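You operate a simulated robot arm through the tools that you are given. There is no shell and no other tool. Be economical: measure what you need, move in short steps, check, and stop when the job is done.

You run a simulated two-armed robot. Do the job below in one go: nothing can be reset, and whatever is moved stays where it is left.

## Task
Pick up the yellow scoop with one hand, pass it to the other hand and put it on the shelf under the steel counter.

The check looks at the end state, three seconds after you hand in, the way a careful person would. Anything else that was tipped, shoved, dropped, spilled or broken makes it a failure.

## Robot
Two 6-joint arms with two-finger parallel grippers on one trunk, on a base that drives. Base frame: it is fixed to the floor where the robot stands at the start and does not move with it; the origin is under the middle of the robot, x ahead of it, y to its left, z up. Lengths are in m, angles in rad, forces in N, time in s.
The left shoulder is at the start at [0.06, 0.187, 1.172], the right one opposite. With the tool pointing down near the work surface each hand reaches from about 0.26 to 0.62 m from the robot's upright axis, wherever it stands, measured 20 degrees to its own side. Places, roughly: shelf under the steel counter [0.5, -0.3, 0.3]. Payload 1.57 kg a hand.
Tool frame (each hand has its own): the origin (TCP) lies between the finger pads and is the grasp point; the fingertips stand 0.03 m ahead of it; z points along the fingers, y is the line along which they close. The gripper opens to 0.11 m. The fingers are 0.024 m wide and 0.012 m thick; the gripper's body (0.048 by 0.112 m) begins 0.078 m behind the TCP.
Orientation is told as [roll, pitch, yaw] about the base's x, y, z axes, in that order, counted from this pose: with the fingers straight down and closing along the base's y, the tool's x points along the base's -x, its y along +y and its z along -z.

## Interface
- The arms move only by the tool move_arm. It takes "left_steps", "right_steps" or both (then of equal length, played together; a hand with none holds still); each is a list of rows, each a list of 7 numbers: the shift along the tool's x, y, z in m, then the turn, a rotation vector about the tool's x, y, z in rad, then the finger opening in m, from 0 to 0.11. In form: [[x, y, z, wx, wy, wz, jaw], ...]. A call has 1 to 20 rows; each row is the pose to reach, as a shift and turn from the pose commanded when the call began, along the tool's axes at that moment. A row lasts 0.2 s, in which the tool goes at most 0.05 m and 0.15 rad; a call with a longer step from one row to the next is refused whole, and so is a gripper value outside its range. Where a pose cannot be reached the arm comes as near as it can. A force on the tool above 40 N (or 10 N above the force at the start of the call, whichever is more), or a blocked arm, ends the call early, and 0.2 s more pass. Each finger travels about 0.153 m/s and halts on what it meets, pressing with about 41 N; the grip force reading is that of the motor and also rises with nothing between the fingers. The clock runs only during rows and for 0.2 s after the last one: add rows that repeat a pose to give the fingers time. The reply holds the time, the measured pose of the TCP, the force on the tool along the base axes, the opening and the grip force, in the units named above and with some noise, with the torque about the TCP (base axes, N m) and any sound that the robot's microphone picked up.
- Cameras (640 x 400 px; columns grow to the right, rows downward): "scene" is now at [0.0096, 0.0011, 1.7038]; the picture's right is [0.03, -1.00, 0.00], its down [-0.83, -0.03, -0.55] and it looks along [0.55, 0.02, -0.83] (base axes); focal length 284 px, centre (320, 200). "left" rides on the left gripper at [0.07, -0.016, -0.141] in its tool frame; the picture's right is [0.23, 0.97, 0.00], its down [-0.85, 0.20, -0.48] and it looks along [-0.47, 0.11, 0.88] (tool axes); focal length 222 px, centre (320, 200). "right" rides on the right gripper at [0.07, 0.016, -0.141] in its tool frame; the picture's right is [-0.23, 0.97, 0.00], its down [-0.86, -0.20, -0.48] and it looks along [-0.47, -0.11, 0.88] (tool axes); focal length 222 px, centre (320, 200). There is no depth. A picture from a camera that has moved, and an enlarged one, comes with that camera's place and axes in the base frame and with its lens.
- snapshot(camera): a new picture of that camera. The clock stands still meanwhile.
- move_column(by): slides the trunk up (or, below 0, down) by that many m; the arms and the scene camera ride with it, the base frame stays. It gives what a move gives, with no picture.
- drive_base(legs): drives the robot by 1 to 6 legs, each [ahead, left, turn to the left] in m, m and rad, along the robot's own axes; the way and the turn of a leg run together, so that a leg with both is an arc; at most 1.5 m and 3.142 rad a leg. The arms and the cameras ride along, it lands a little off, and it stops where it bumps. It gives what a move gives.
- pan_tilt(pan, tilt): turns the head with the scene camera to pan (to the left, within 1.501 rad either way) and tilt (down, from -0.506 to 1.204), counted from straight ahead of the robot. It gives what a move gives.
- enlarge(camera, box): a new picture of the part [left, top, right, bottom] of that camera's present view, enlarged. The clock stands still meanwhile.
- sign_off(): hands the job in; it is judged then, once.

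Go step by step. Nothing tells you exact positions but the pictures and the camera data: compare them with the known pose of the tool, close in by small moves and look again before you grip or let go. The budget is 120 turns and 100 pictures, counting those below and the enlarged ones. Unless the task says otherwise, let go and move clear before handing in, and close with one line.

The tools are called after "Emit:" as name(argument=value, ...) on one line, values as JSON. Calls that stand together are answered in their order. move_arm: Moves the arms, as the interface text tells. Its arguments: {"type":"object","properties":{"left_steps":{"type":"array"},"right_steps":{"type":"array"}},"required":[]} The other tools are called the same way: move_column (by) slides the trunk up or down; drive_base (legs) drives the base; pan_tilt (pan, tilt) turns the head that bears the scene camera; snapshot (camera) takes a picture; enlarge (camera, box) takes an enlarged picture of a part of a camera's view; sign_off () hands the job in.

At the start:

```text
time_s: 0.0
left_tcp_pos: [0.4376, 0.167, 1.203]
left_orientation: [0.001, -0.002, 0.0]
left_ft_force: [-0.1, -0.2, 0.0]
left_moment: [0.01, 0.02, 0.01]
left_opening: 0.1098
left_gripper_force: 0.2
right_tcp_pos: [0.4356, -0.1732, 1.2074]
right_orientation: [-0.001, 0.001, 0.0]
right_ft_force: [1.0, 1.2, -0.8]
right_moment: [0.01, 0.0, 0.01]
right_opening: 0.11
right_gripper_force: 0.1
trunk travel left (down, up): [-0.8, 0.19]
robot x, y, heading: [-0.0001, 0.0003, 0.001]
head pan, tilt: [0.035, 0.984]
```

scene: 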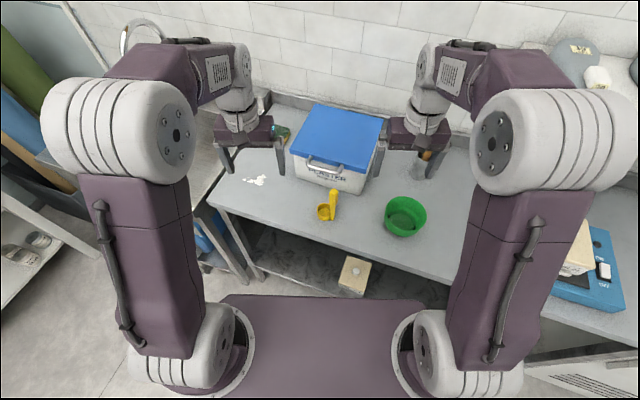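
right: 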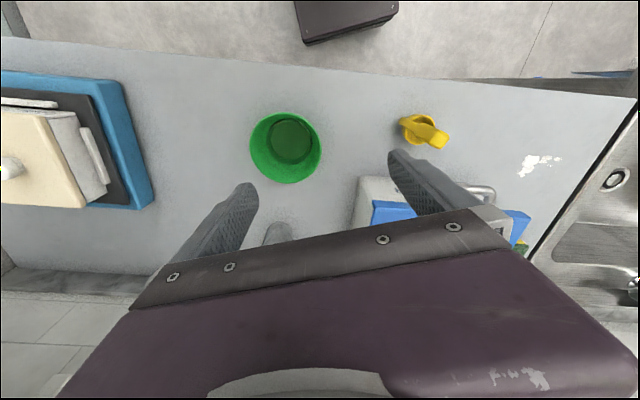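
left: 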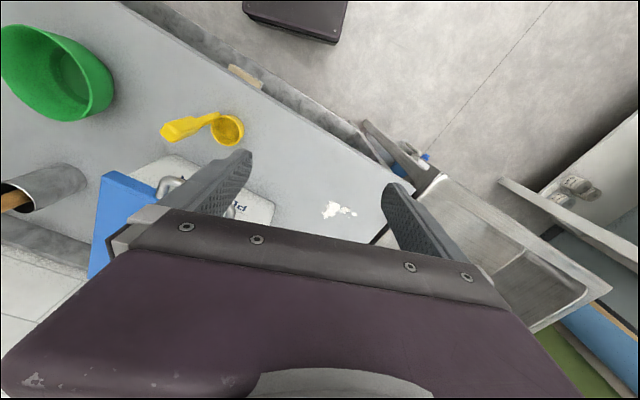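

I see the yellow scoop on the counter in front of the cooler, next to a green bowl, and a lower shelf under the counter. I'll look at the scoop and the shelf more closely first.

Emit:
enlarge(camera="scene", box=[280, 160, 440, 260])

Emit:
enlarge(camera="left", box=[120, 80, 280, 180])

Emit:
enlarge(camera="scene", box=[200, 200, 480, 375])

```text
4.00 times, centred on (360, 210) of scene
camera zoom: at [0.0096, 0.0011, 1.7038], right [0.03, -1.0, 0.0], down [-0.83, -0.03, -0.55], along [0.55, 0.02, -0.83], focal length 1138 px, centre (160, 160)
```

zoom: 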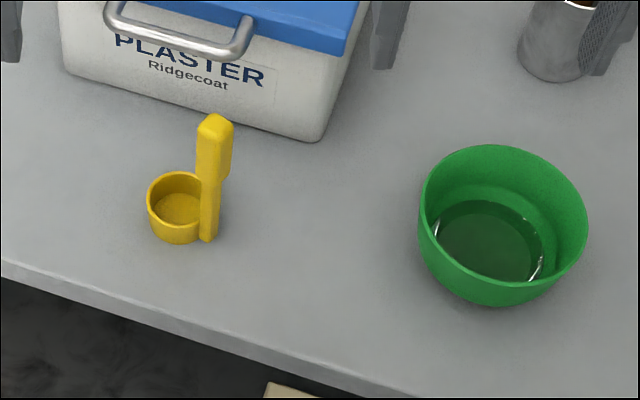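

```text
4.00 times, centred on (200, 130) of left
camera zoom: at [0.3671, 0.1505, 1.3441], right [-0.23, 0.97, 0.0], down [0.85, 0.2, 0.48], along [0.47, 0.11, -0.88], focal length 888 px, centre (800, 480)
```

zoom: 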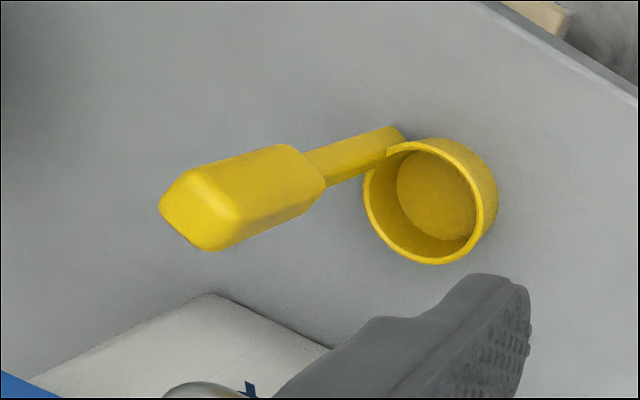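

```text
2.29 times, centred on (340, 288) of scene
camera zoom: at [0.0096, 0.0011, 1.7038], right [0.03, -1.0, 0.0], down [-0.83, -0.03, -0.55], along [0.55, 0.02, -0.83], focal length 650 px, centre (274, 0)
```

zoom: 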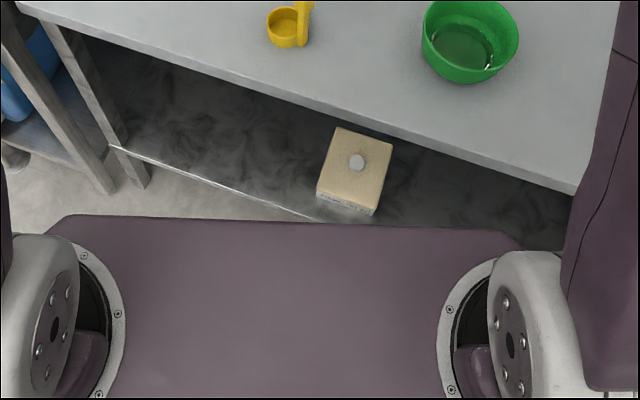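

The scoop stands on its cup. Its square handle is upright, with its top at about (0.472, -0.021, 1.057) and its base at z = 0.9. I plan to grip the handle top from above with the right hand, then have the left hand take the mid-handle from the side, so I'll stage both hands first.

Emit:
move_arm(right_steps=[[-0.004, 0.019, 0, 0, 0, 0.065, 0.08], [-0.009, 0.038, 0, 0, 0, 0.13, 0.07], [-0.013, 0.057, 0, 0, 0, 0.195, 0.06], [-0.018, 0.076, 0, 0, 0, 0.26, 0.06], [-0.022, 0.095, 0, 0, 0, 0.325, 0.06], [-0.026, 0.114, 0, 0, 0, 0.39, 0.06], [-0.031, 0.133, 0, 0, 0, 0.455, 0.06], [-0.035, 0.152, 0, 0, 0, 0.52, 0.06]], left_steps=[[0, 0.02, 0, 0.034, -0.128, 0.059, 0.08], [0, 0.04, 0, 0.068, -0.255, 0.118, 0.07], [0, 0.06, 0, 0.103, -0.383, 0.178, 0.06], [0, 0.08, 0, 0.137, -0.511, 0.237, 0.06], [0, 0.09, 0, 0.171, -0.638, 0.296, 0.06], [0, 0.1, 0, 0.205, -0.766, 0.355, 0.06], [0, 0.1, 0, 0.239, -0.894, 0.415, 0.06], [0, 0.1, 0, 0.2737, -1.0215, 0.474, 0.06]])

Emit:
snapshot(camera="right")

Emit:
snapshot(camera="left")

Emit:
snapshot(camera="scene")

```text
time_s: 1.8
left_tcp_pos: [0.4385, 0.2691, 1.2031]
left_orientation: [-0.002, -1.049, -0.522]
left_ft_force: [0.2, 1.0, -0.5]
left_moment: [-0.03, 0.04, -0.03]
left_opening: 0.0598
left_gripper_force: 0.2
right_tcp_pos: [0.472, -0.0195, 1.2084]
right_orientation: [-0.002, -0.002, -0.52]
right_ft_force: [0.0, 0.0, 0.7]
right_moment: [-0.02, 0.03, 0.0]
right_opening: 0.0598
right_gripper_force: 0.1
trunk travel left (down, up): [-0.8, 0.19]
robot x, y, heading: [0.0004, 0.0, 0.004]
head pan, tilt: [0.035, 0.984]
```

```text
93 pictures are left
camera right: at [0.4188, 0.0295, 1.3478], right [0.68, 0.73, 0.0], down [0.64, -0.6, 0.48], along [0.35, -0.33, -0.88], focal length 222 px, centre (320, 200)
```

right: 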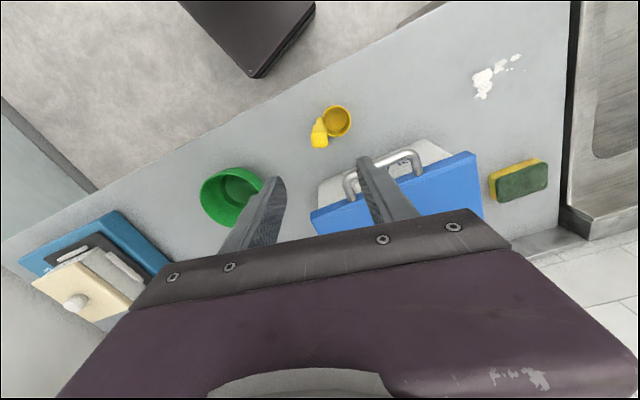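

```text
92 pictures are left
camera left: at [0.2936, 0.3331, 1.2122], right [0.39, 0.9, -0.2], down [0.11, 0.17, 0.98], along [0.92, -0.4, -0.03], focal length 222 px, centre (320, 200)
```

left: 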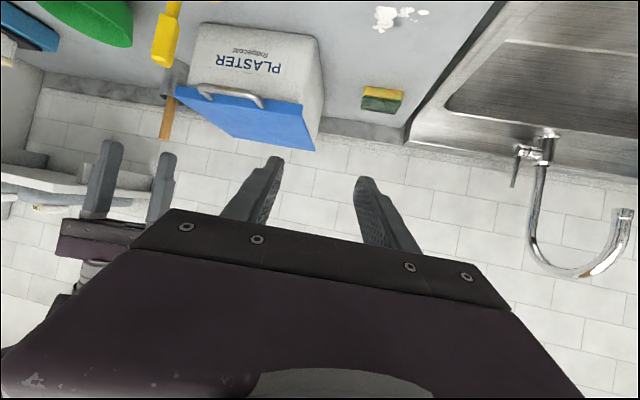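

```text
91 pictures are left
camera scene: at [0.0105, 0.0034, 1.7038], right [0.03, -1.0, 0.0], down [-0.83, -0.03, -0.55], along [0.55, 0.02, -0.83], focal length 284 px, centre (320, 200)
```

scene: 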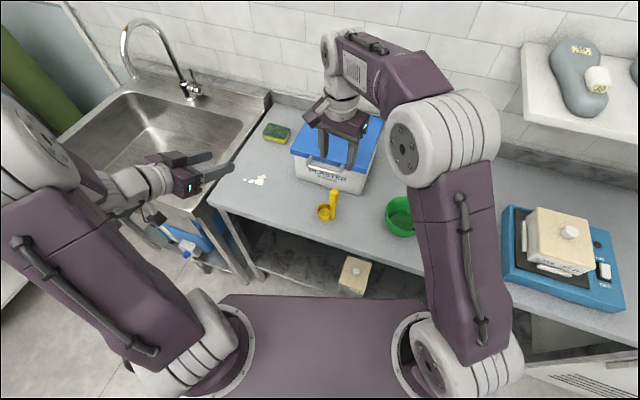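

The hands are staged as planned. I'll zoom in on the scoop from the right hand's camera to check alignment before lowering.

Emit:
enlarge(camera="right", box=[280, 85, 376, 145])

Emit:
enlarge(camera="right", box=[256, 80, 416, 180])

```text
6.67 times, centred on (328, 115) of right
camera zoom: at [0.4188, 0.0295, 1.3478], right [0.68, 0.73, 0.0], down [0.64, -0.6, 0.48], along [0.35, -0.33, -0.88], focal length 1481 px, centre (267, 767)
```

zoom: 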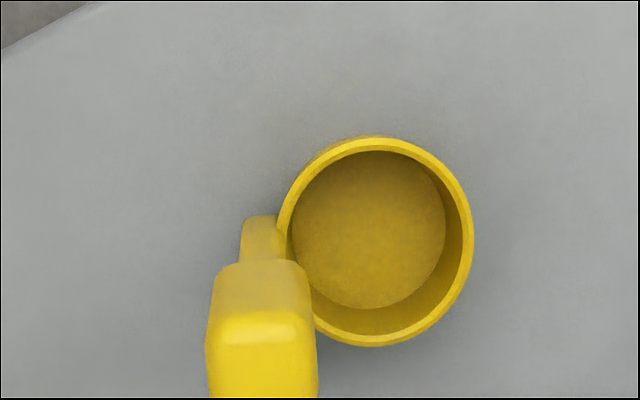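

```text
4.00 times, centred on (336, 130) of right
camera zoom: at [0.4188, 0.0295, 1.3478], right [0.68, 0.73, 0.0], down [0.64, -0.6, 0.48], along [0.35, -0.33, -0.88], focal length 888 px, centre (256, 480)
```

zoom: 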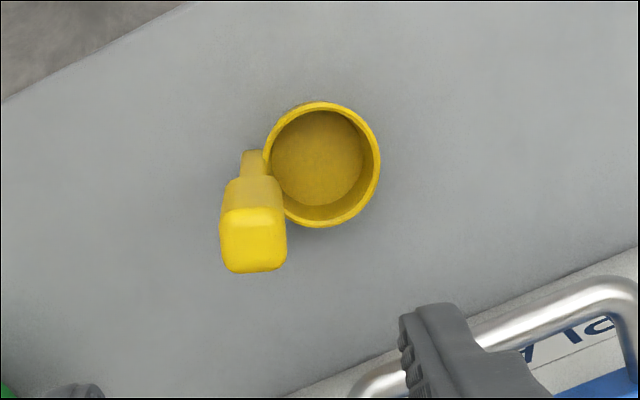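

The handle's faces lie at about 50° and its top is centred at (0.4695, -0.0195). I'll turn a little more and lower to just above the top, then check again.

Emit:
move_arm(right_steps=[[0.001, 0, 0.035, 0, 0, 0.09, 0.06], [0.0017, -0.001, 0.07, 0, 0, 0.175, 0.06], [0.0017, -0.001, 0.1, 0, 0, 0.175, 0.06], [0.0017, -0.001, 0.115, 0, 0, 0.175, 0.06]])

Emit:
snapshot(camera="right")

Emit:
enlarge(camera="scene", box=[280, 100, 440, 240])

```text
time_s: 2.8
left_tcp_pos: [0.4372, 0.2658, 1.2013]
left_orientation: [-0.001, -1.046, -0.524]
left_ft_force: [-0.5, -0.5, -0.2]
left_moment: [-0.01, 0.02, 0.0]
left_opening: 0.0597
left_gripper_force: 0.0
right_tcp_pos: [0.4704, -0.0218, 1.0929]
right_orientation: [0.0, -0.001, -0.695]
right_ft_force: [0.6, 0.5, 0.2]
right_moment: [0.0, 0.04, -0.02]
right_opening: 0.0597
right_gripper_force: 0.0
trunk travel left (down, up): [-0.8, 0.19]
robot x, y, heading: [-0.0012, -0.0014, 0.006]
head pan, tilt: [0.035, 0.984]
```

```text
88 pictures are left
camera right: at [0.4267, 0.0369, 1.233], right [0.8, 0.6, 0.0], down [0.53, -0.7, 0.48], along [0.29, -0.38, -0.88], focal length 222 px, centre (320, 200)
```

right: 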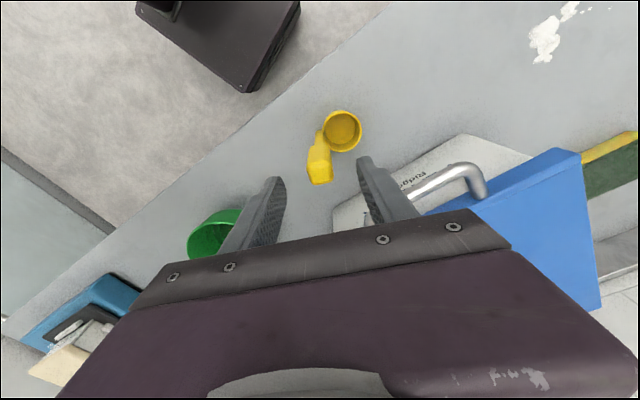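

```text
2.86 times, centred on (360, 170) of scene
camera zoom: at [0.01, 0.001, 1.7038], right [0.03, -1.0, 0.0], down [-0.83, -0.03, -0.55], along [0.55, 0.02, -0.83], focal length 813 px, centre (206, 286)
```

zoom: 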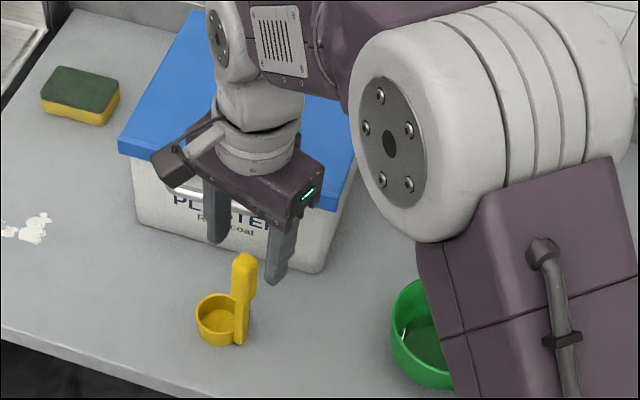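

The handle top sits midway between the fingertips. I'll lower 55 mm and close.

Emit:
move_arm(right_steps=[[0, 0, 0.03, 0, 0, 0, 0.06], [0, 0, 0.053, 0, 0, 0, 0.06], [0, 0, 0.053, 0, 0, 0, 0.06], [0, 0, 0.053, 0, 0, 0, 0.04], [0, 0, 0.053, 0, 0, 0, 0.03]])

Emit:
snapshot(camera="right")

Emit:
enlarge(camera="scene", box=[280, 130, 400, 230])

```text
time_s: 4.0
left_tcp_pos: [0.4384, 0.2672, 1.2021]
left_orientation: [0.0, -1.049, -0.523]
left_ft_force: [-0.5, 0.2, 0.2]
left_moment: [0.0, 0.02, -0.01]
left_opening: 0.0601
left_gripper_force: 0.0
right_tcp_pos: [0.4696, -0.021, 1.0395]
right_orientation: [0.0, 0.0, -0.695]
right_ft_force: [-0.7, -0.8, 0.0]
right_moment: [0.01, -0.01, 0.0]
right_opening: 0.0297
right_gripper_force: 0.0
trunk travel left (down, up): [-0.8, 0.19]
robot x, y, heading: [0.0026, -0.0027, 0.002]
head pan, tilt: [0.035, 0.984]
```

```text
86 pictures are left
camera right: at [0.4261, 0.0369, 1.1792], right [0.8, 0.6, 0.0], down [0.53, -0.7, 0.48], along [0.29, -0.38, -0.88], focal length 222 px, centre (320, 200)
```

right: 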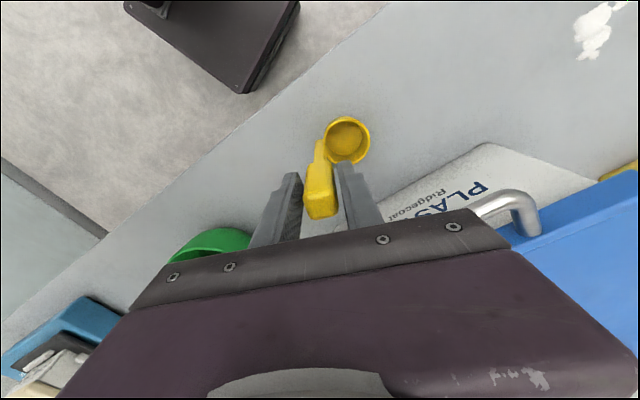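

```text
4.00 times, centred on (340, 180) of scene
camera zoom: at [0.0099, 0.0012, 1.7038], right [0.03, -1.0, 0.0], down [-0.83, -0.03, -0.55], along [0.55, 0.02, -0.83], focal length 1138 px, centre (240, 280)
```

zoom: 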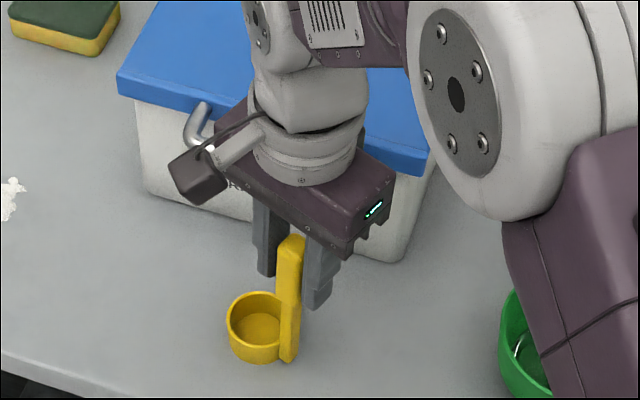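

The handle is between the fingers, so I'll close on it and lift it a little.

Emit:
move_arm(right_steps=[[0, 0, 0, 0, 0, 0, 0.015], [0, 0, 0, 0, 0, 0, 0.005], [0, 0, 0, 0, 0, 0, 0.005], [0, 0, -0.01, 0, 0, 0, 0.005], [0, 0, -0.03, 0, 0, 0, 0.005]])

Emit:
snapshot(camera="right")

Emit:
enlarge(camera="scene", box=[280, 130, 400, 230])

```text
time_s: 5.2
left_tcp_pos: [0.4379, 0.2667, 1.2028]
left_orientation: [0.0, -1.045, -0.526]
left_ft_force: [-0.2, -0.6, -0.7]
left_moment: [0.0, -0.01, -0.02]
left_opening: 0.06
left_gripper_force: 0.1
right_tcp_pos: [0.4665, -0.0235, 1.0693]
right_orientation: [0.0, 0.0, -0.694]
right_ft_force: [-1.0, 0.7, -1.1]
right_moment: [-0.02, 0.02, 0.0]
right_opening: 0.0211
right_gripper_force: 34.1
trunk travel left (down, up): [-0.8, 0.19]
robot x, y, heading: [-0.0023, 0.0015, 0.0]
head pan, tilt: [0.035, 0.984]
```

```text
84 pictures are left
camera right: at [0.4236, 0.0353, 1.2108], right [0.8, 0.6, 0.0], down [0.53, -0.7, 0.48], along [0.29, -0.38, -0.88], focal length 222 px, centre (320, 200)
```

right: 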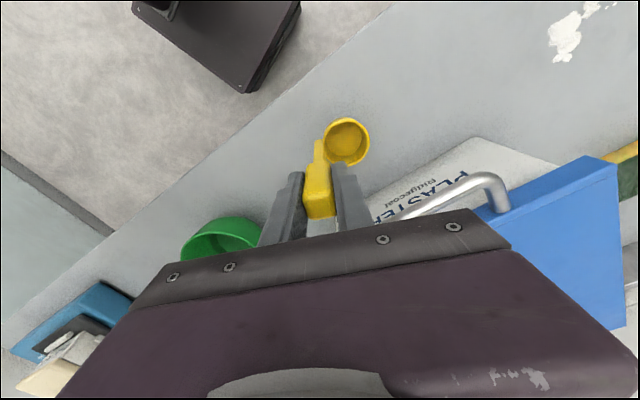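

```text
4.00 times, centred on (340, 180) of scene
camera zoom: at [0.0088, 0.0011, 1.7038], right [0.03, -1.0, 0.0], down [-0.83, -0.03, -0.55], along [0.55, 0.02, -0.83], focal length 1138 px, centre (240, 280)
```

zoom: 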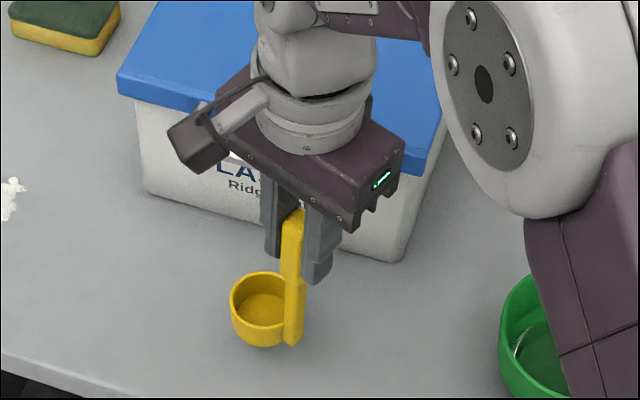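

The scoop is held firmly (opening 21 mm) and hangs upright. I'll lift it clear and bring it to the middle, between the two arms.

Emit:
move_arm(right_steps=[[0, 0, -0.03, 0, 0, 0, 0.005], [0, 0, -0.07, 0, 0, 0, 0.005], [0, 0, -0.11, 0, 0, 0, 0.005], [0, 0, -0.15, 0, 0, 0, 0.005], [0.02, 0.01, -0.18, 0, 0, 0, 0.005], [0.04, 0.02, -0.18, 0, 0, 0, 0.005], [0.06, 0.025, -0.18, 0, 0, 0, 0.005], [0.075, 0.032, -0.18, 0, 0, 0, 0.005], [0.075, 0.032, -0.18, 0, 0, 0, 0.005]])

Emit:
snapshot(camera="left")

Emit:
snapshot(camera="scene")

Emit:
snapshot(camera="right")

```text
time_s: 7.2
left_tcp_pos: [0.4392, 0.2664, 1.202]
left_orientation: [0.001, -1.046, -0.523]
left_ft_force: [0.1, -0.1, 0.2]
left_moment: [0.02, 0.0, 0.01]
left_opening: 0.0602
left_gripper_force: 0.1
right_tcp_pos: [0.4301, 0.052, 1.25]
right_orientation: [0.001, 0.001, -0.695]
right_ft_force: [0.3, 0.2, -2.0]
right_moment: [-0.02, 0.0, -0.02]
right_opening: 0.0215
right_gripper_force: 34.3
trunk travel left (down, up): [-0.8, 0.19]
robot x, y, heading: [-0.004, -0.0002, 0.002]
head pan, tilt: [0.035, 0.984]
```

```text
82 pictures are left
camera left: at [0.2934, 0.3313, 1.2128], right [0.39, 0.9, -0.2], down [0.11, 0.17, 0.98], along [0.91, -0.4, -0.04], focal length 222 px, centre (320, 200)
```

left: 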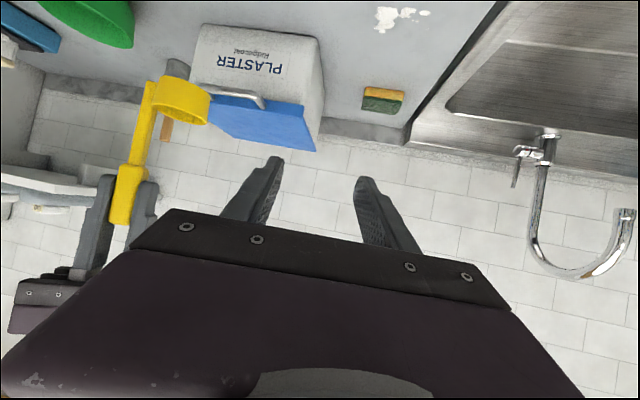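

```text
81 pictures are left
camera scene: at [0.0102, 0.0011, 1.7038], right [0.03, -1.0, 0.0], down [-0.83, -0.03, -0.55], along [0.55, 0.02, -0.83], focal length 284 px, centre (320, 200)
```

scene: 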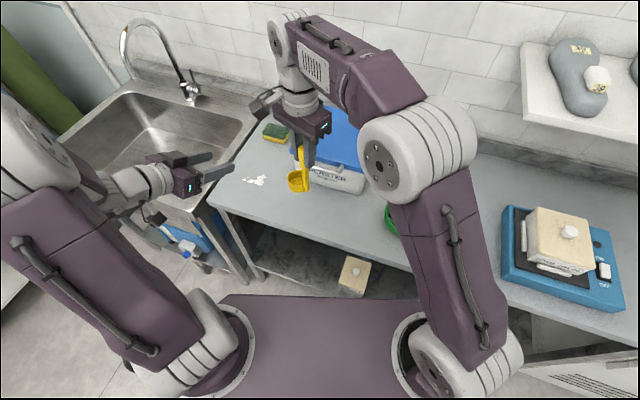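

```text
80 pictures are left
camera right: at [0.3883, 0.1095, 1.3897], right [0.8, 0.6, 0.0], down [0.53, -0.7, 0.48], along [0.29, -0.38, -0.88], focal length 222 px, centre (320, 200)
```

right: 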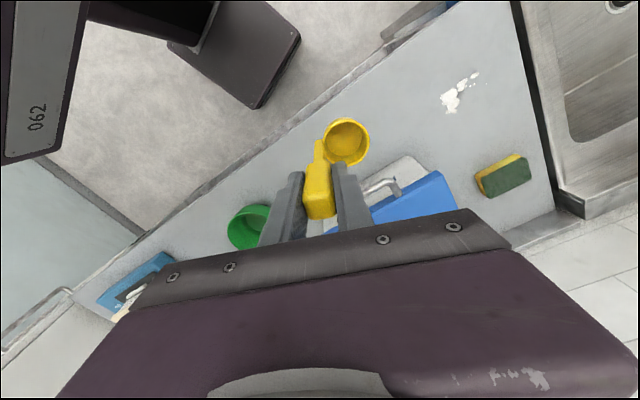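

The scoop hangs upright at about (0.430, 0.051), and the thin shaft of the handle is free below the right fingers. I'll bring the left hand to a standoff about 9 cm from the shaft, aligned to its faces.

Emit:
move_arm(left_steps=[[0.001, -0.035, 0.003, 0.03, 0, 0.017, 0.06], [0.002, -0.07, 0.006, 0.06, 0, 0.034, 0.06], [0.003, -0.105, 0.01, 0.09, 0, 0.052, 0.06], [0.005, -0.14, 0.013, 0.12, 0, 0.069, 0.06], [0.0056, -0.1758, 0.0164, 0.149, 0, 0.086, 0.06], [0.0056, -0.1758, 0.0164, 0.149, 0, 0.086, 0.06]])

Emit:
snapshot(camera="left")

Emit:
enlarge(camera="scene", box=[200, 80, 400, 230])

Emit:
snapshot(camera="right")

```text
time_s: 8.6
left_tcp_pos: [0.4177, 0.1354, 1.2035]
left_orientation: [-0.003, -1.046, -0.695]
left_ft_force: [-0.1, 0.7, 0.1]
left_moment: [0.03, -0.01, -0.03]
left_opening: 0.06
left_gripper_force: 0.1
left hand out of reach, approached as far as the arm can: row 3, 4, 5, 6
right_tcp_pos: [0.4299, 0.0524, 1.2494]
right_orientation: [0.002, 0.001, -0.694]
right_ft_force: [0.7, 0.5, -1.1]
right_moment: [0.0, 0.01, 0.01]
right_opening: 0.0212
right_gripper_force: 34.5
trunk travel left (down, up): [-0.8, 0.19]
robot x, y, heading: [0.0014, -0.0005, 0.001]
head pan, tilt: [0.035, 0.984]
```

```text
79 pictures are left
camera left: at [0.2867, 0.224, 1.2146], right [0.54, 0.82, -0.2], down [0.14, 0.14, 0.98], along [0.83, -0.55, -0.04], focal length 222 px, centre (320, 200)
```

left: 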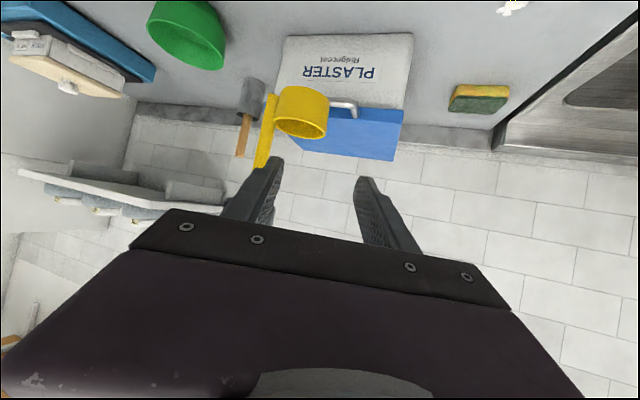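

```text
2.67 times, centred on (300, 155) of scene
camera zoom: at [0.0098, 0.0016, 1.7038], right [0.03, -1.0, 0.0], down [-0.83, -0.03, -0.55], along [0.55, 0.02, -0.83], focal length 759 px, centre (373, 320)
```

zoom: 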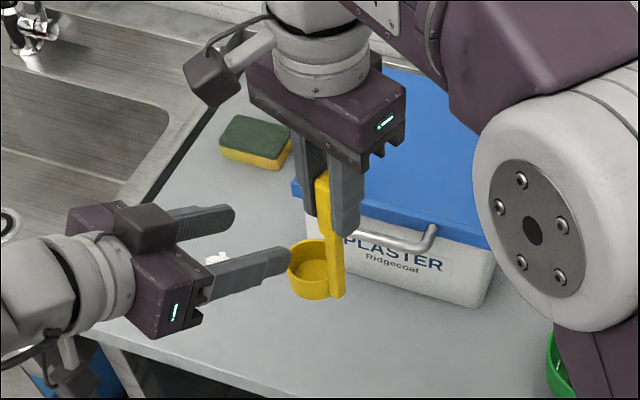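

```text
77 pictures are left
camera right: at [0.3881, 0.1097, 1.3898], right [0.8, 0.6, 0.0], down [0.53, -0.7, 0.48], along [0.29, -0.38, -0.88], focal length 222 px, centre (320, 200)
```

right: 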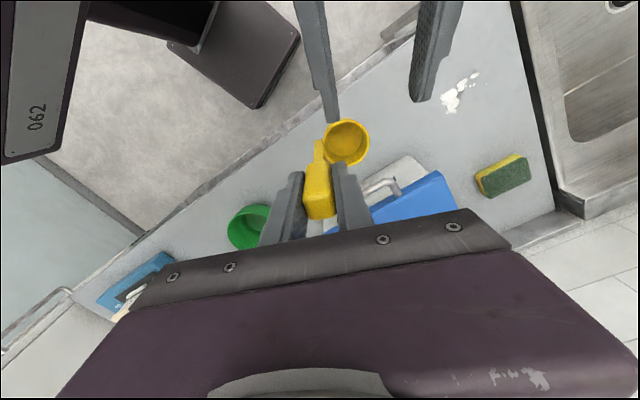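

The left arm can't fold that close to the robot, so the handover has to happen further forward. I'll move the right hand with the scoop ahead by 9 cm and left by 4 cm.

Emit:
move_arm(right_steps=[[-0.011, 0.022, 0, 0, 0, 0, 0.005], [-0.022, 0.044, 0, 0, 0, 0, 0.005], [-0.033, 0.066, 0, 0, 0, 0, 0.005], [-0.0432, 0.0885, 0, 0, 0, 0, 0.005], [-0.0432, 0.0885, 0, 0, 0, 0, 0.005]])

Emit:
move_arm(left_steps=[[0, 0, 0, 0, 0, 0, 0.06]])

Emit:
snapshot(camera="right")

Emit:
snapshot(camera="left")

```text
time_s: 9.8
left_tcp_pos: [0.4189, 0.1354, 1.2033]
left_orientation: [-0.002, -1.045, -0.695]
left_ft_force: [-0.6, 0.0, -0.3]
left_moment: [0.01, -0.01, -0.02]
left_opening: 0.0598
left_gripper_force: 0.0
right_tcp_pos: [0.4847, 0.0732, 1.2399]
right_orientation: [-0.001, 0.0, -0.695]
right_ft_force: [0.8, 0.3, -0.4]
right_moment: [-0.04, 0.02, -0.03]
right_opening: 0.0217
right_gripper_force: 34.3
right hand out of reach, approached as far as the arm can: row 3, 4, 5
trunk travel left (down, up): [-0.8, 0.19]
robot x, y, heading: [-0.0048, -0.0022, -0.001]
head pan, tilt: [0.035, 0.984]
```

```text
time_s: 10.2
left_tcp_pos: [0.4187, 0.1363, 1.204]
left_orientation: [-0.002, -1.045, -0.697]
left_ft_force: [0.1, -0.8, -0.1]
left_moment: [0.01, -0.03, -0.02]
left_opening: 0.0601
left_gripper_force: 0.1
right_tcp_pos: [0.4843, 0.0724, 1.2401]
right_orientation: [-0.001, 0.001, -0.695]
right_ft_force: [-1.0, -0.1, -0.4]
right_moment: [-0.02, 0.0, 0.0]
right_opening: 0.0213
right_gripper_force: 34.3
trunk travel left (down, up): [-0.8, 0.19]
robot x, y, heading: [0.0032, 0.0007, -0.0]
head pan, tilt: [0.035, 0.984]
```

```text
76 pictures are left
camera right: at [0.4421, 0.1297, 1.3806], right [0.8, 0.6, 0.0], down [0.53, -0.7, 0.48], along [0.29, -0.38, -0.88], focal length 222 px, centre (320, 200)
```

right: 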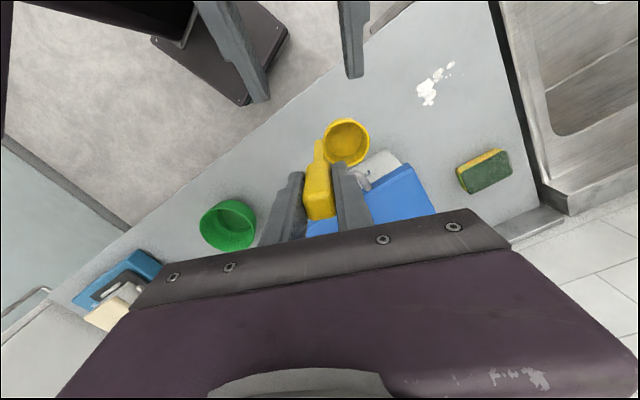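

```text
75 pictures are left
camera left: at [0.2865, 0.2238, 1.2147], right [0.54, 0.82, -0.2], down [0.14, 0.14, 0.98], along [0.83, -0.55, -0.04], focal length 222 px, centre (320, 200)
```

left: 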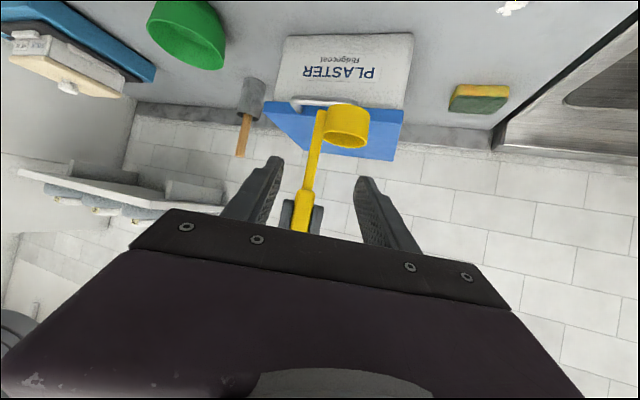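

The handle now lies right between the left fingers' planes, about 9 cm ahead. I'll advance halfway and check the pose.

Emit:
move_arm(left_steps=[[-0.01, -0.002, 0.015, 0, 0, 0, 0.06], [-0.0196, -0.003, 0.035, 0, 0, 0, 0.06], [-0.0196, -0.006, 0.05, 0, 0, 0, 0.06]])

Emit:
snapshot(camera="left")

Emit:
enlarge(camera="scene", box=[200, 80, 400, 230])

```text
time_s: 11.0
left_tcp_pos: [0.4557, 0.0947, 1.1952]
left_orientation: [-0.001, -1.046, -0.695]
left_ft_force: [0.1, -0.4, 0.6]
left_moment: [0.01, 0.04, 0.05]
left_opening: 0.0598
left_gripper_force: 0.1
right_tcp_pos: [0.4866, 0.0724, 1.2404]
right_orientation: [0.0, 0.001, -0.695]
right_ft_force: [-0.3, 0.0, -0.7]
right_moment: [0.01, 0.05, 0.0]
right_opening: 0.0216
right_gripper_force: 34.1
trunk travel left (down, up): [-0.8, 0.19]
robot x, y, heading: [0.0018, -0.0027, -0.002]
head pan, tilt: [0.035, 0.984]
```

```text
74 pictures are left
camera left: at [0.3237, 0.1832, 1.2076], right [0.54, 0.82, -0.2], down [0.14, 0.14, 0.98], along [0.83, -0.55, -0.04], focal length 222 px, centre (320, 200)
```

left: 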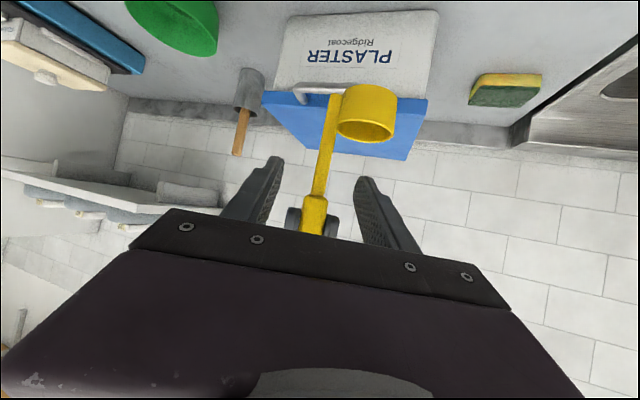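

```text
2.67 times, centred on (300, 155) of scene
camera zoom: at [0.0105, 0.0011, 1.7038], right [0.03, -1.0, 0.0], down [-0.83, -0.03, -0.55], along [0.55, 0.02, -0.83], focal length 759 px, centre (373, 320)
```

zoom: 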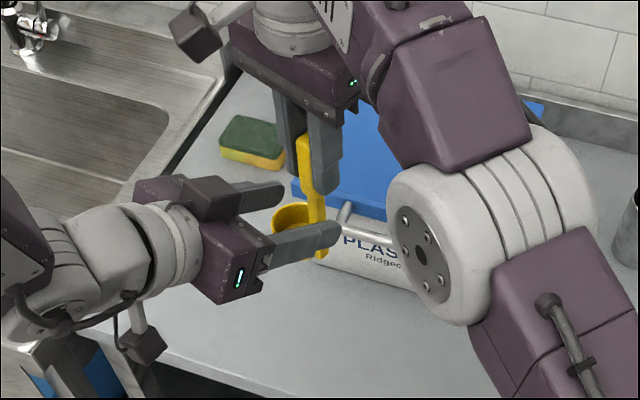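

The alignment is good, with about 4 cm left to go. I'll advance the rest and look before closing.

Emit:
move_arm(left_steps=[[0, 0.001, 0.015, 0, 0, 0, 0.06], [0, 0.002, 0.03, 0, 0, 0, 0.06], [0, 0.0024, 0.0427, 0, 0, 0, 0.06], [0, 0.0024, 0.0427, 0, 0, 0, 0.05]])

Emit:
snapshot(camera="left")

Emit:
enlarge(camera="scene", box=[240, 100, 360, 190])

Emit:
snapshot(camera="right")

```text
time_s: 12.0
left_tcp_pos: [0.4839, 0.0732, 1.1757]
left_orientation: [0.0, -1.048, -0.696]
left_ft_force: [0.1, -0.9, 0.4]
left_moment: [-0.03, 0.0, -0.02]
left_opening: 0.0502
left_gripper_force: 0.1
right_tcp_pos: [0.4853, 0.0719, 1.2404]
right_orientation: [0.001, -0.001, -0.696]
right_ft_force: [0.3, -0.2, -1.5]
right_moment: [-0.03, 0.0, 0.0]
right_opening: 0.0215
right_gripper_force: 34.5
trunk travel left (down, up): [-0.8, 0.19]
robot x, y, heading: [0.0005, -0.0001, 0.004]
head pan, tilt: [0.035, 0.984]
```

```text
72 pictures are left
camera left: at [0.3523, 0.1615, 1.1859], right [0.54, 0.82, -0.2], down [0.14, 0.14, 0.98], along [0.83, -0.55, -0.04], focal length 222 px, centre (320, 200)
```

left: 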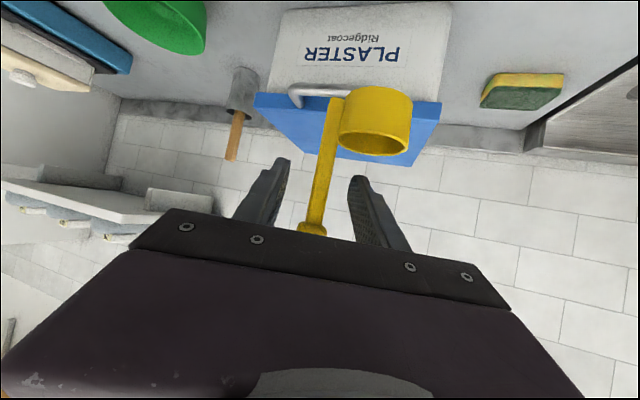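

```text
4.44 times, centred on (300, 145) of scene
camera zoom: at [0.0096, 0.0012, 1.7038], right [0.03, -1.0, 0.0], down [-0.83, -0.03, -0.55], along [0.55, 0.02, -0.83], focal length 1264 px, centre (409, 444)
```

zoom: 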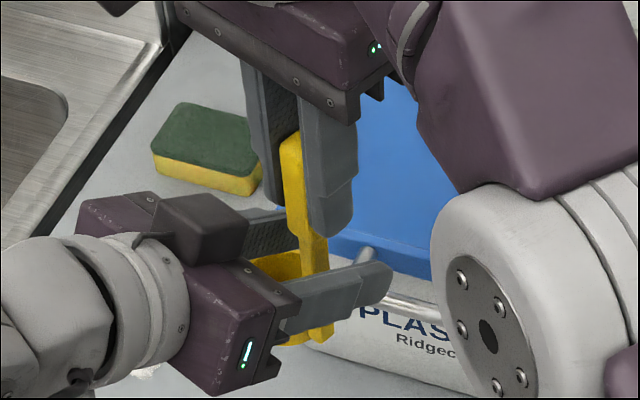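

```text
70 pictures are left
camera right: at [0.4421, 0.1299, 1.3806], right [0.8, 0.6, 0.0], down [0.53, -0.7, 0.48], along [0.29, -0.38, -0.88], focal length 222 px, centre (320, 200)
```

right: 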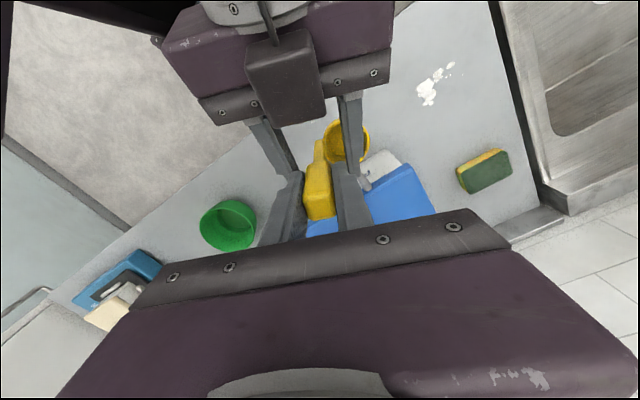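

The left fingers straddle the thin shaft below the right fingers, with clearance all round. I'll close the left hand.

Emit:
move_arm(left_steps=[[0, 0, 0, 0, 0, 0, 0.03], [0, 0, 0, 0, 0, 0, 0.015], [0, 0, 0, 0, 0, 0, 0.004], [0, 0, 0, 0, 0, 0, 0.002], [0, 0, 0, 0, 0, 0, 0.002]])

Emit:
enlarge(camera="scene", box=[240, 100, 360, 190])

Emit:
enlarge(camera="left", box=[220, 60, 444, 250])

```text
time_s: 13.2
left_tcp_pos: [0.4852, 0.073, 1.1756]
left_orientation: [-0.001, -1.047, -0.696]
left_ft_force: [-2.0, -2.6, 0.7]
left_moment: [0.03, -0.08, 0.03]
left_opening: 0.0115
left_gripper_force: 28.3
right_tcp_pos: [0.485, 0.0725, 1.2413]
right_orientation: [0.0, -0.001, -0.695]
right_ft_force: [2.1, 1.6, -2.1]
right_moment: [0.11, -0.06, -0.05]
right_opening: 0.0215
right_gripper_force: 34.0
trunk travel left (down, up): [-0.8, 0.19]
robot x, y, heading: [0.0007, -0.0047, 0.003]
head pan, tilt: [0.035, 0.984]
```

```text
4.44 times, centred on (300, 145) of scene
camera zoom: at [0.0098, 0.0012, 1.7038], right [0.03, -1.0, 0.0], down [-0.83, -0.03, -0.55], along [0.55, 0.02, -0.83], focal length 1264 px, centre (409, 444)
```

zoom: 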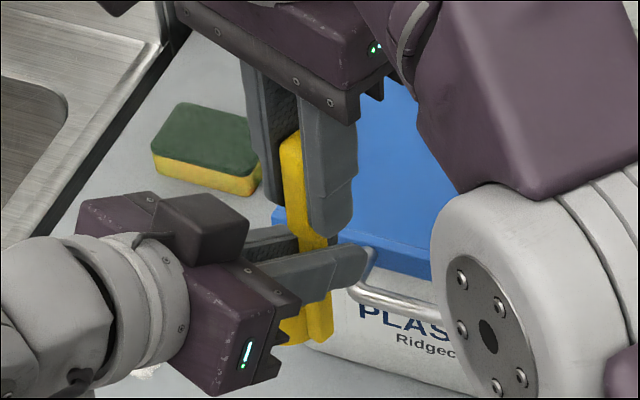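

```text
2.11 times, centred on (332, 155) of left
camera zoom: at [0.3522, 0.1614, 1.186], right [0.54, 0.82, -0.2], down [0.14, 0.14, 0.98], along [0.83, -0.55, -0.04], focal length 468 px, centre (295, 295)
```

zoom: 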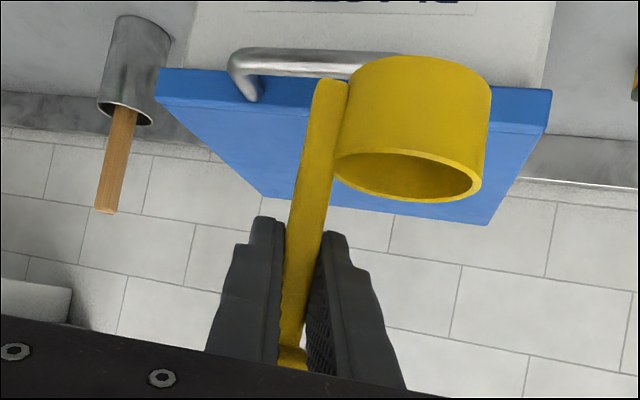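

Both hands hold the scoop, the left at 11.5 mm on the shaft. I'll open the right hand slightly, raise it straight up off the handle and then move it aside.

Emit:
move_arm(right_steps=[[0, 0, 0, 0, 0, 0, 0.03], [0, 0, 0, 0, 0, 0, 0.045], [0, 0, 0, 0, 0, 0, 0.05], [0, 0, -0.02, 0, 0, 0, 0.05], [0, 0, -0.045, 0, 0, 0, 0.05], [0, 0, -0.07, 0, 0, 0, 0.05]])

Emit:
snapshot(camera="left")

Emit:
snapshot(camera="scene")

```text
time_s: 14.6
left_tcp_pos: [0.4826, 0.0719, 1.1757]
left_orientation: [0.002, -1.048, -0.702]
left_ft_force: [-6.9, -8.1, 2.5]
left_moment: [0.63, -0.72, 0.02]
left_opening: 0.0121
left_gripper_force: 29.4
right_tcp_pos: [0.4627, 0.0583, 1.291]
right_orientation: [0.002, 0.0, -0.695]
right_ft_force: [8.0, 8.1, -3.9]
right_moment: [0.22, -0.1, -0.01]
right_opening: 0.0598
right_gripper_force: 5.6
right hand out of reach, approached as far as the arm can: row 4, 5, 6
trunk travel left (down, up): [-0.8, 0.19]
robot x, y, heading: [-0.001, -0.0015, 0.004]
head pan, tilt: [0.035, 0.984]
```

```text
67 pictures are left
camera left: at [0.3517, 0.1611, 1.186], right [0.54, 0.82, -0.2], down [0.14, 0.14, 0.98], along [0.83, -0.56, -0.04], focal length 222 px, centre (320, 200)
```

left: 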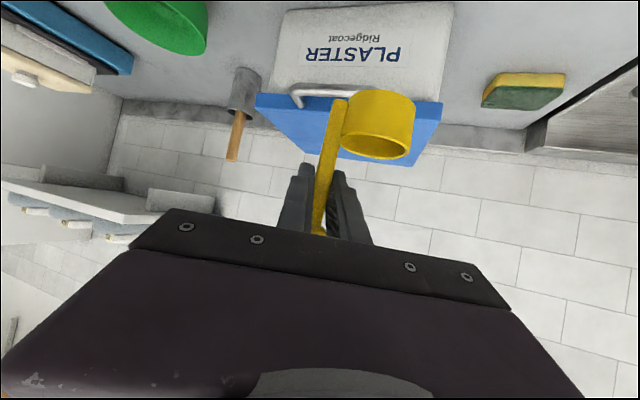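

```text
66 pictures are left
camera scene: at [0.0094, 0.0009, 1.7038], right [0.03, -1.0, 0.0], down [-0.83, -0.03, -0.55], along [0.55, 0.02, -0.83], focal length 284 px, centre (320, 200)
```

scene: 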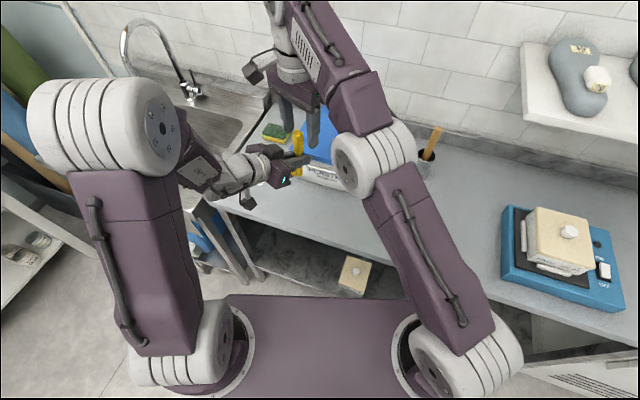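

The right arm is at its reach limit, and rising drew it back so that one finger leans lightly on the handle. I'll open the right hand fully to relieve that before moving on.

Emit:
move_arm(right_steps=[[0, 0, 0, 0, 0, 0, 0.08], [0, 0, 0, 0, 0, 0, 0.1], [0, 0, 0, 0, 0, 0, 0.11], [0, 0, 0, 0, 0, 0, 0.11]])

Emit:
enlarge(camera="scene", box=[230, 40, 390, 200])

Emit:
snapshot(camera="right")

```text
time_s: 15.6
left_tcp_pos: [0.4847, 0.0719, 1.1747]
left_orientation: [0.001, -1.047, -0.696]
left_ft_force: [-0.4, -0.5, -1.3]
left_moment: [-0.02, 0.02, 0.01]
left_opening: 0.0116
left_gripper_force: 28.7
right_tcp_pos: [0.4646, 0.0587, 1.2907]
right_orientation: [0.0, -0.001, -0.695]
right_ft_force: [-0.4, -0.3, -1.0]
right_moment: [0.01, 0.02, -0.01]
right_opening: 0.1102
right_gripper_force: 0.1
trunk travel left (down, up): [-0.8, 0.19]
robot x, y, heading: [-0.0021, 0.0011, -0.001]
head pan, tilt: [0.035, 0.984]
```

```text
2.50 times, centred on (310, 120) of scene
camera zoom: at [0.0099, 0.0012, 1.7038], right [0.03, -1.0, 0.0], down [-0.83, -0.03, -0.55], along [0.55, 0.02, -0.83], focal length 711 px, centre (345, 400)
```

zoom: 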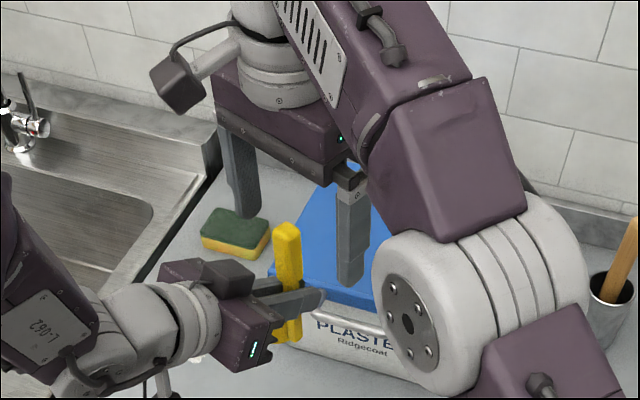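

```text
64 pictures are left
camera right: at [0.4212, 0.1169, 1.4308], right [0.8, 0.6, 0.0], down [0.53, -0.7, 0.48], along [0.29, -0.38, -0.88], focal length 222 px, centre (320, 200)
```

right: 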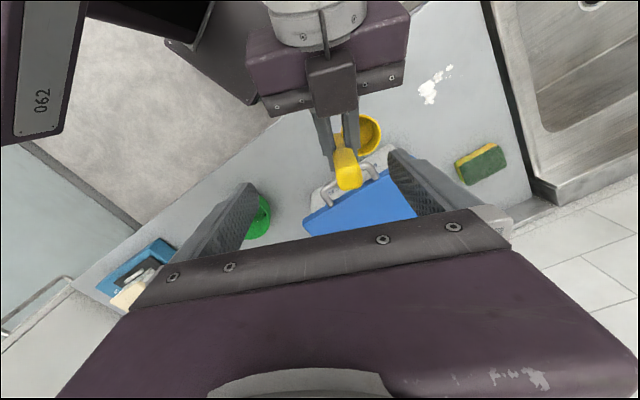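

The forces are gone and the left hand alone holds the scoop. I'll lift the right hand clear, then move it to its own side.

Emit:
move_arm(right_steps=[[0, -0.004, -0.025, 0, 0, 0, 0.11], [0, -0.01, -0.05, 0, 0, 0, 0.11], [0, -0.03, -0.07, 0, 0, 0, 0.11], [0, -0.07, -0.07, 0, 0, 0, 0.11], [0, -0.11, -0.07, 0, 0, 0, 0.11], [0, -0.15, -0.07, 0, 0, 0, 0.11], [0, -0.19, -0.07, 0, 0, 0, 0.11], [0, -0.22, -0.06, 0, 0, 0, 0.08]])

Emit:
snapshot(camera="scene")

```text
time_s: 17.4
left_tcp_pos: [0.4832, 0.0726, 1.175]
left_orientation: [0.004, -1.047, -0.697]
left_ft_force: [0.0, 0.2, -0.7]
left_moment: [-0.02, 0.01, 0.02]
left_opening: 0.0115
left_gripper_force: 28.6
right_tcp_pos: [0.3189, -0.1117, 1.3498]
right_orientation: [0.001, -0.001, -0.694]
right_ft_force: [-1.6, -0.7, 0.0]
right_moment: [0.03, 0.01, 0.01]
right_opening: 0.0797
right_gripper_force: 0.0
right hand out of reach, approached as far as the arm can: row 1, 2, 3
trunk travel left (down, up): [-0.8, 0.19]
robot x, y, heading: [0.0013, 0.0026, 0.005]
head pan, tilt: [0.035, 0.984]
```

```text
63 pictures are left
camera scene: at [0.008, -0.0002, 1.7038], right [0.03, -1.0, 0.0], down [-0.83, -0.03, -0.55], along [0.55, 0.02, -0.83], focal length 284 px, centre (320, 200)
```

scene: 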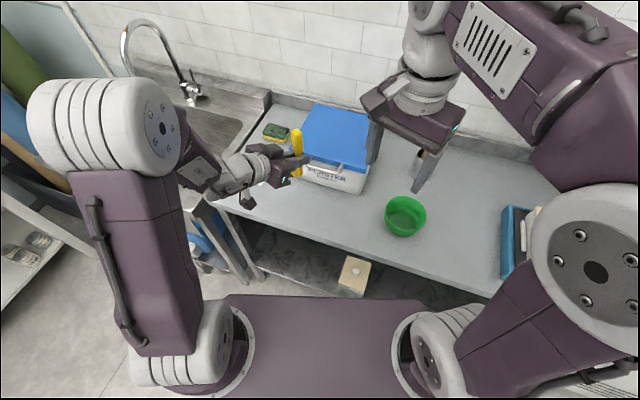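

The right hand is clear and the left hand holds the scoop. Next I must back away, lower the trunk and reach under the counter, so I'll check the free space around the robot.

Emit:
pan_tilt(pan=1.5, tilt=0.7)

Emit:
snapshot(camera="scene")

Emit:
pan_tilt(pan=-1.5, tilt=0.7)

Emit:
snapshot(camera="scene")

```text
time_s: 19.0
left_tcp_pos: [0.4833, 0.0729, 1.1753]
left_orientation: [0.0, -1.048, -0.696]
left_ft_force: [-0.1, 0.7, -0.8]
left_moment: [0.01, 0.03, 0.02]
left_opening: 0.0115
left_gripper_force: 29.0
right_tcp_pos: [0.3221, -0.1104, 1.3507]
right_orientation: [0.0, 0.0, -0.696]
right_ft_force: [-0.2, 0.7, -0.3]
right_moment: [0.01, -0.02, 0.0]
right_opening: 0.0802
right_gripper_force: 0.1
trunk travel left (down, up): [-0.8, 0.19]
robot x, y, heading: [0.001, -0.0018, -0.001]
head pan, tilt: [1.499, 0.7]
```

```text
62 pictures are left
camera scene: at [-0.0546, 0.0834, 1.7261], right [1.0, -0.07, 0.0], down [-0.05, -0.64, -0.76], along [0.06, 0.76, -0.64], focal length 284 px, centre (320, 200)
```

scene: 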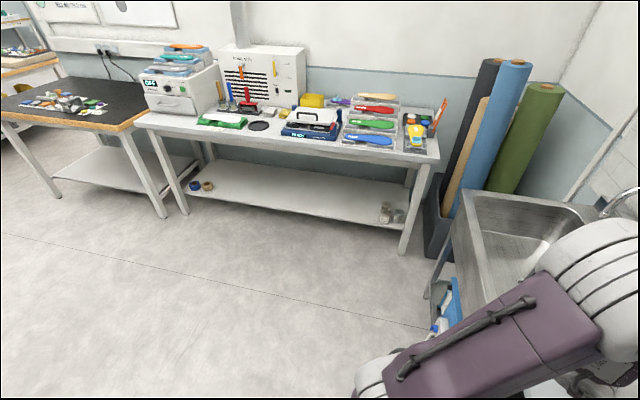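

```text
time_s: 21.6
left_tcp_pos: [0.4844, 0.0746, 1.1741]
left_orientation: [0.0, -1.047, -0.695]
left_ft_force: [-0.8, -0.3, -0.8]
left_moment: [-0.02, 0.04, 0.02]
left_opening: 0.0116
left_gripper_force: 28.5
right_tcp_pos: [0.3217, -0.1119, 1.3504]
right_orientation: [0.002, -0.001, -0.695]
right_ft_force: [0.1, -0.2, 0.2]
right_moment: [-0.02, 0.01, 0.02]
right_opening: 0.0802
right_gripper_force: 0.1
trunk travel left (down, up): [-0.8, 0.19]
robot x, y, heading: [0.0008, -0.0002, 0.003]
head pan, tilt: [-1.499, 0.7]
```

```text
61 pictures are left
camera scene: at [-0.0548, -0.0861, 1.7261], right [-1.0, -0.07, 0.0], down [-0.05, 0.64, -0.76], along [0.05, -0.76, -0.64], focal length 284 px, centre (320, 200)
```

scene: 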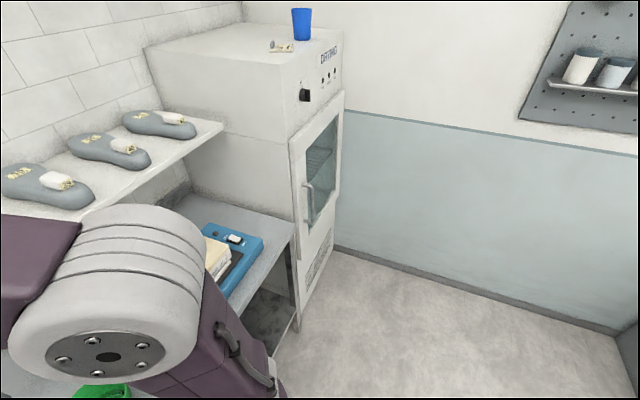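

There is ample free floor. I'll back off, turn to face the counter squarely (about -0.31 rad) and point the camera forward.

Emit:
drive_base(legs=[[-0.5, 0.1, 0], [0, 0, -0.31]])

Emit:
pan_tilt(pan=0, tilt=0.75)

Emit:
snapshot(camera="scene")

```text
time_s: 25.6
left_tcp_pos: [-0.0162, 0.0245, 1.1759]
left_orientation: [0.0, -1.047, -0.99]
left_ft_force: [0.3, -0.2, -1.7]
left_moment: [0.01, 0.03, 0.01]
left_opening: 0.0114
left_gripper_force: 28.7
right_tcp_pos: [-0.2278, -0.104, 1.3506]
right_orientation: [-0.001, -0.001, -0.989]
right_ft_force: [-0.3, 0.4, -0.3]
right_moment: [0.0, -0.02, 0.01]
right_opening: 0.0802
right_gripper_force: 0.0
trunk travel left (down, up): [-0.8, 0.19]
robot x, y, heading: [-0.5026, 0.0912, -0.299]
head pan, tilt: [-1.499, 0.7]
```

```text
time_s: 27.2
left_tcp_pos: [-0.018, 0.0225, 1.1752]
left_orientation: [-0.001, -1.048, -0.99]
left_ft_force: [-0.5, -0.1, 0.0]
left_moment: [-0.02, 0.0, 0.01]
left_opening: 0.0117
left_gripper_force: 28.6
right_tcp_pos: [-0.2275, -0.1055, 1.3506]
right_orientation: [-0.001, -0.001, -0.989]
right_ft_force: [0.7, -0.2, 0.3]
right_moment: [-0.03, 0.02, 0.0]
right_opening: 0.0801
right_gripper_force: 0.1
trunk travel left (down, up): [-0.8, 0.19]
robot x, y, heading: [-0.5047, 0.0937, -0.296]
head pan, tilt: [0.0, 0.75]
```

```text
60 pictures are left
camera scene: at [-0.481, 0.0865, 1.7218], right [-0.29, -0.96, 0.0], down [-0.65, 0.2, -0.73], along [0.7, -0.21, -0.68], focal length 284 px, centre (320, 200)
```

scene: 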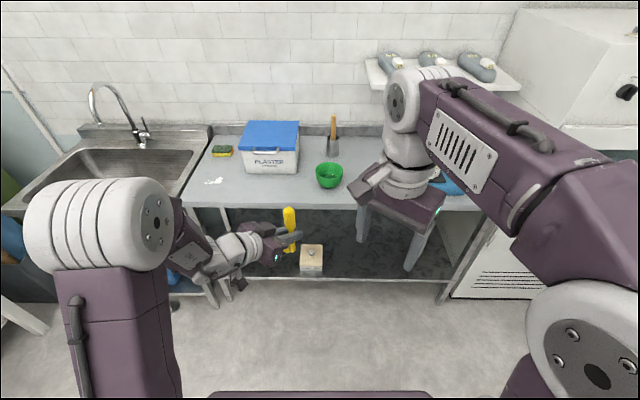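

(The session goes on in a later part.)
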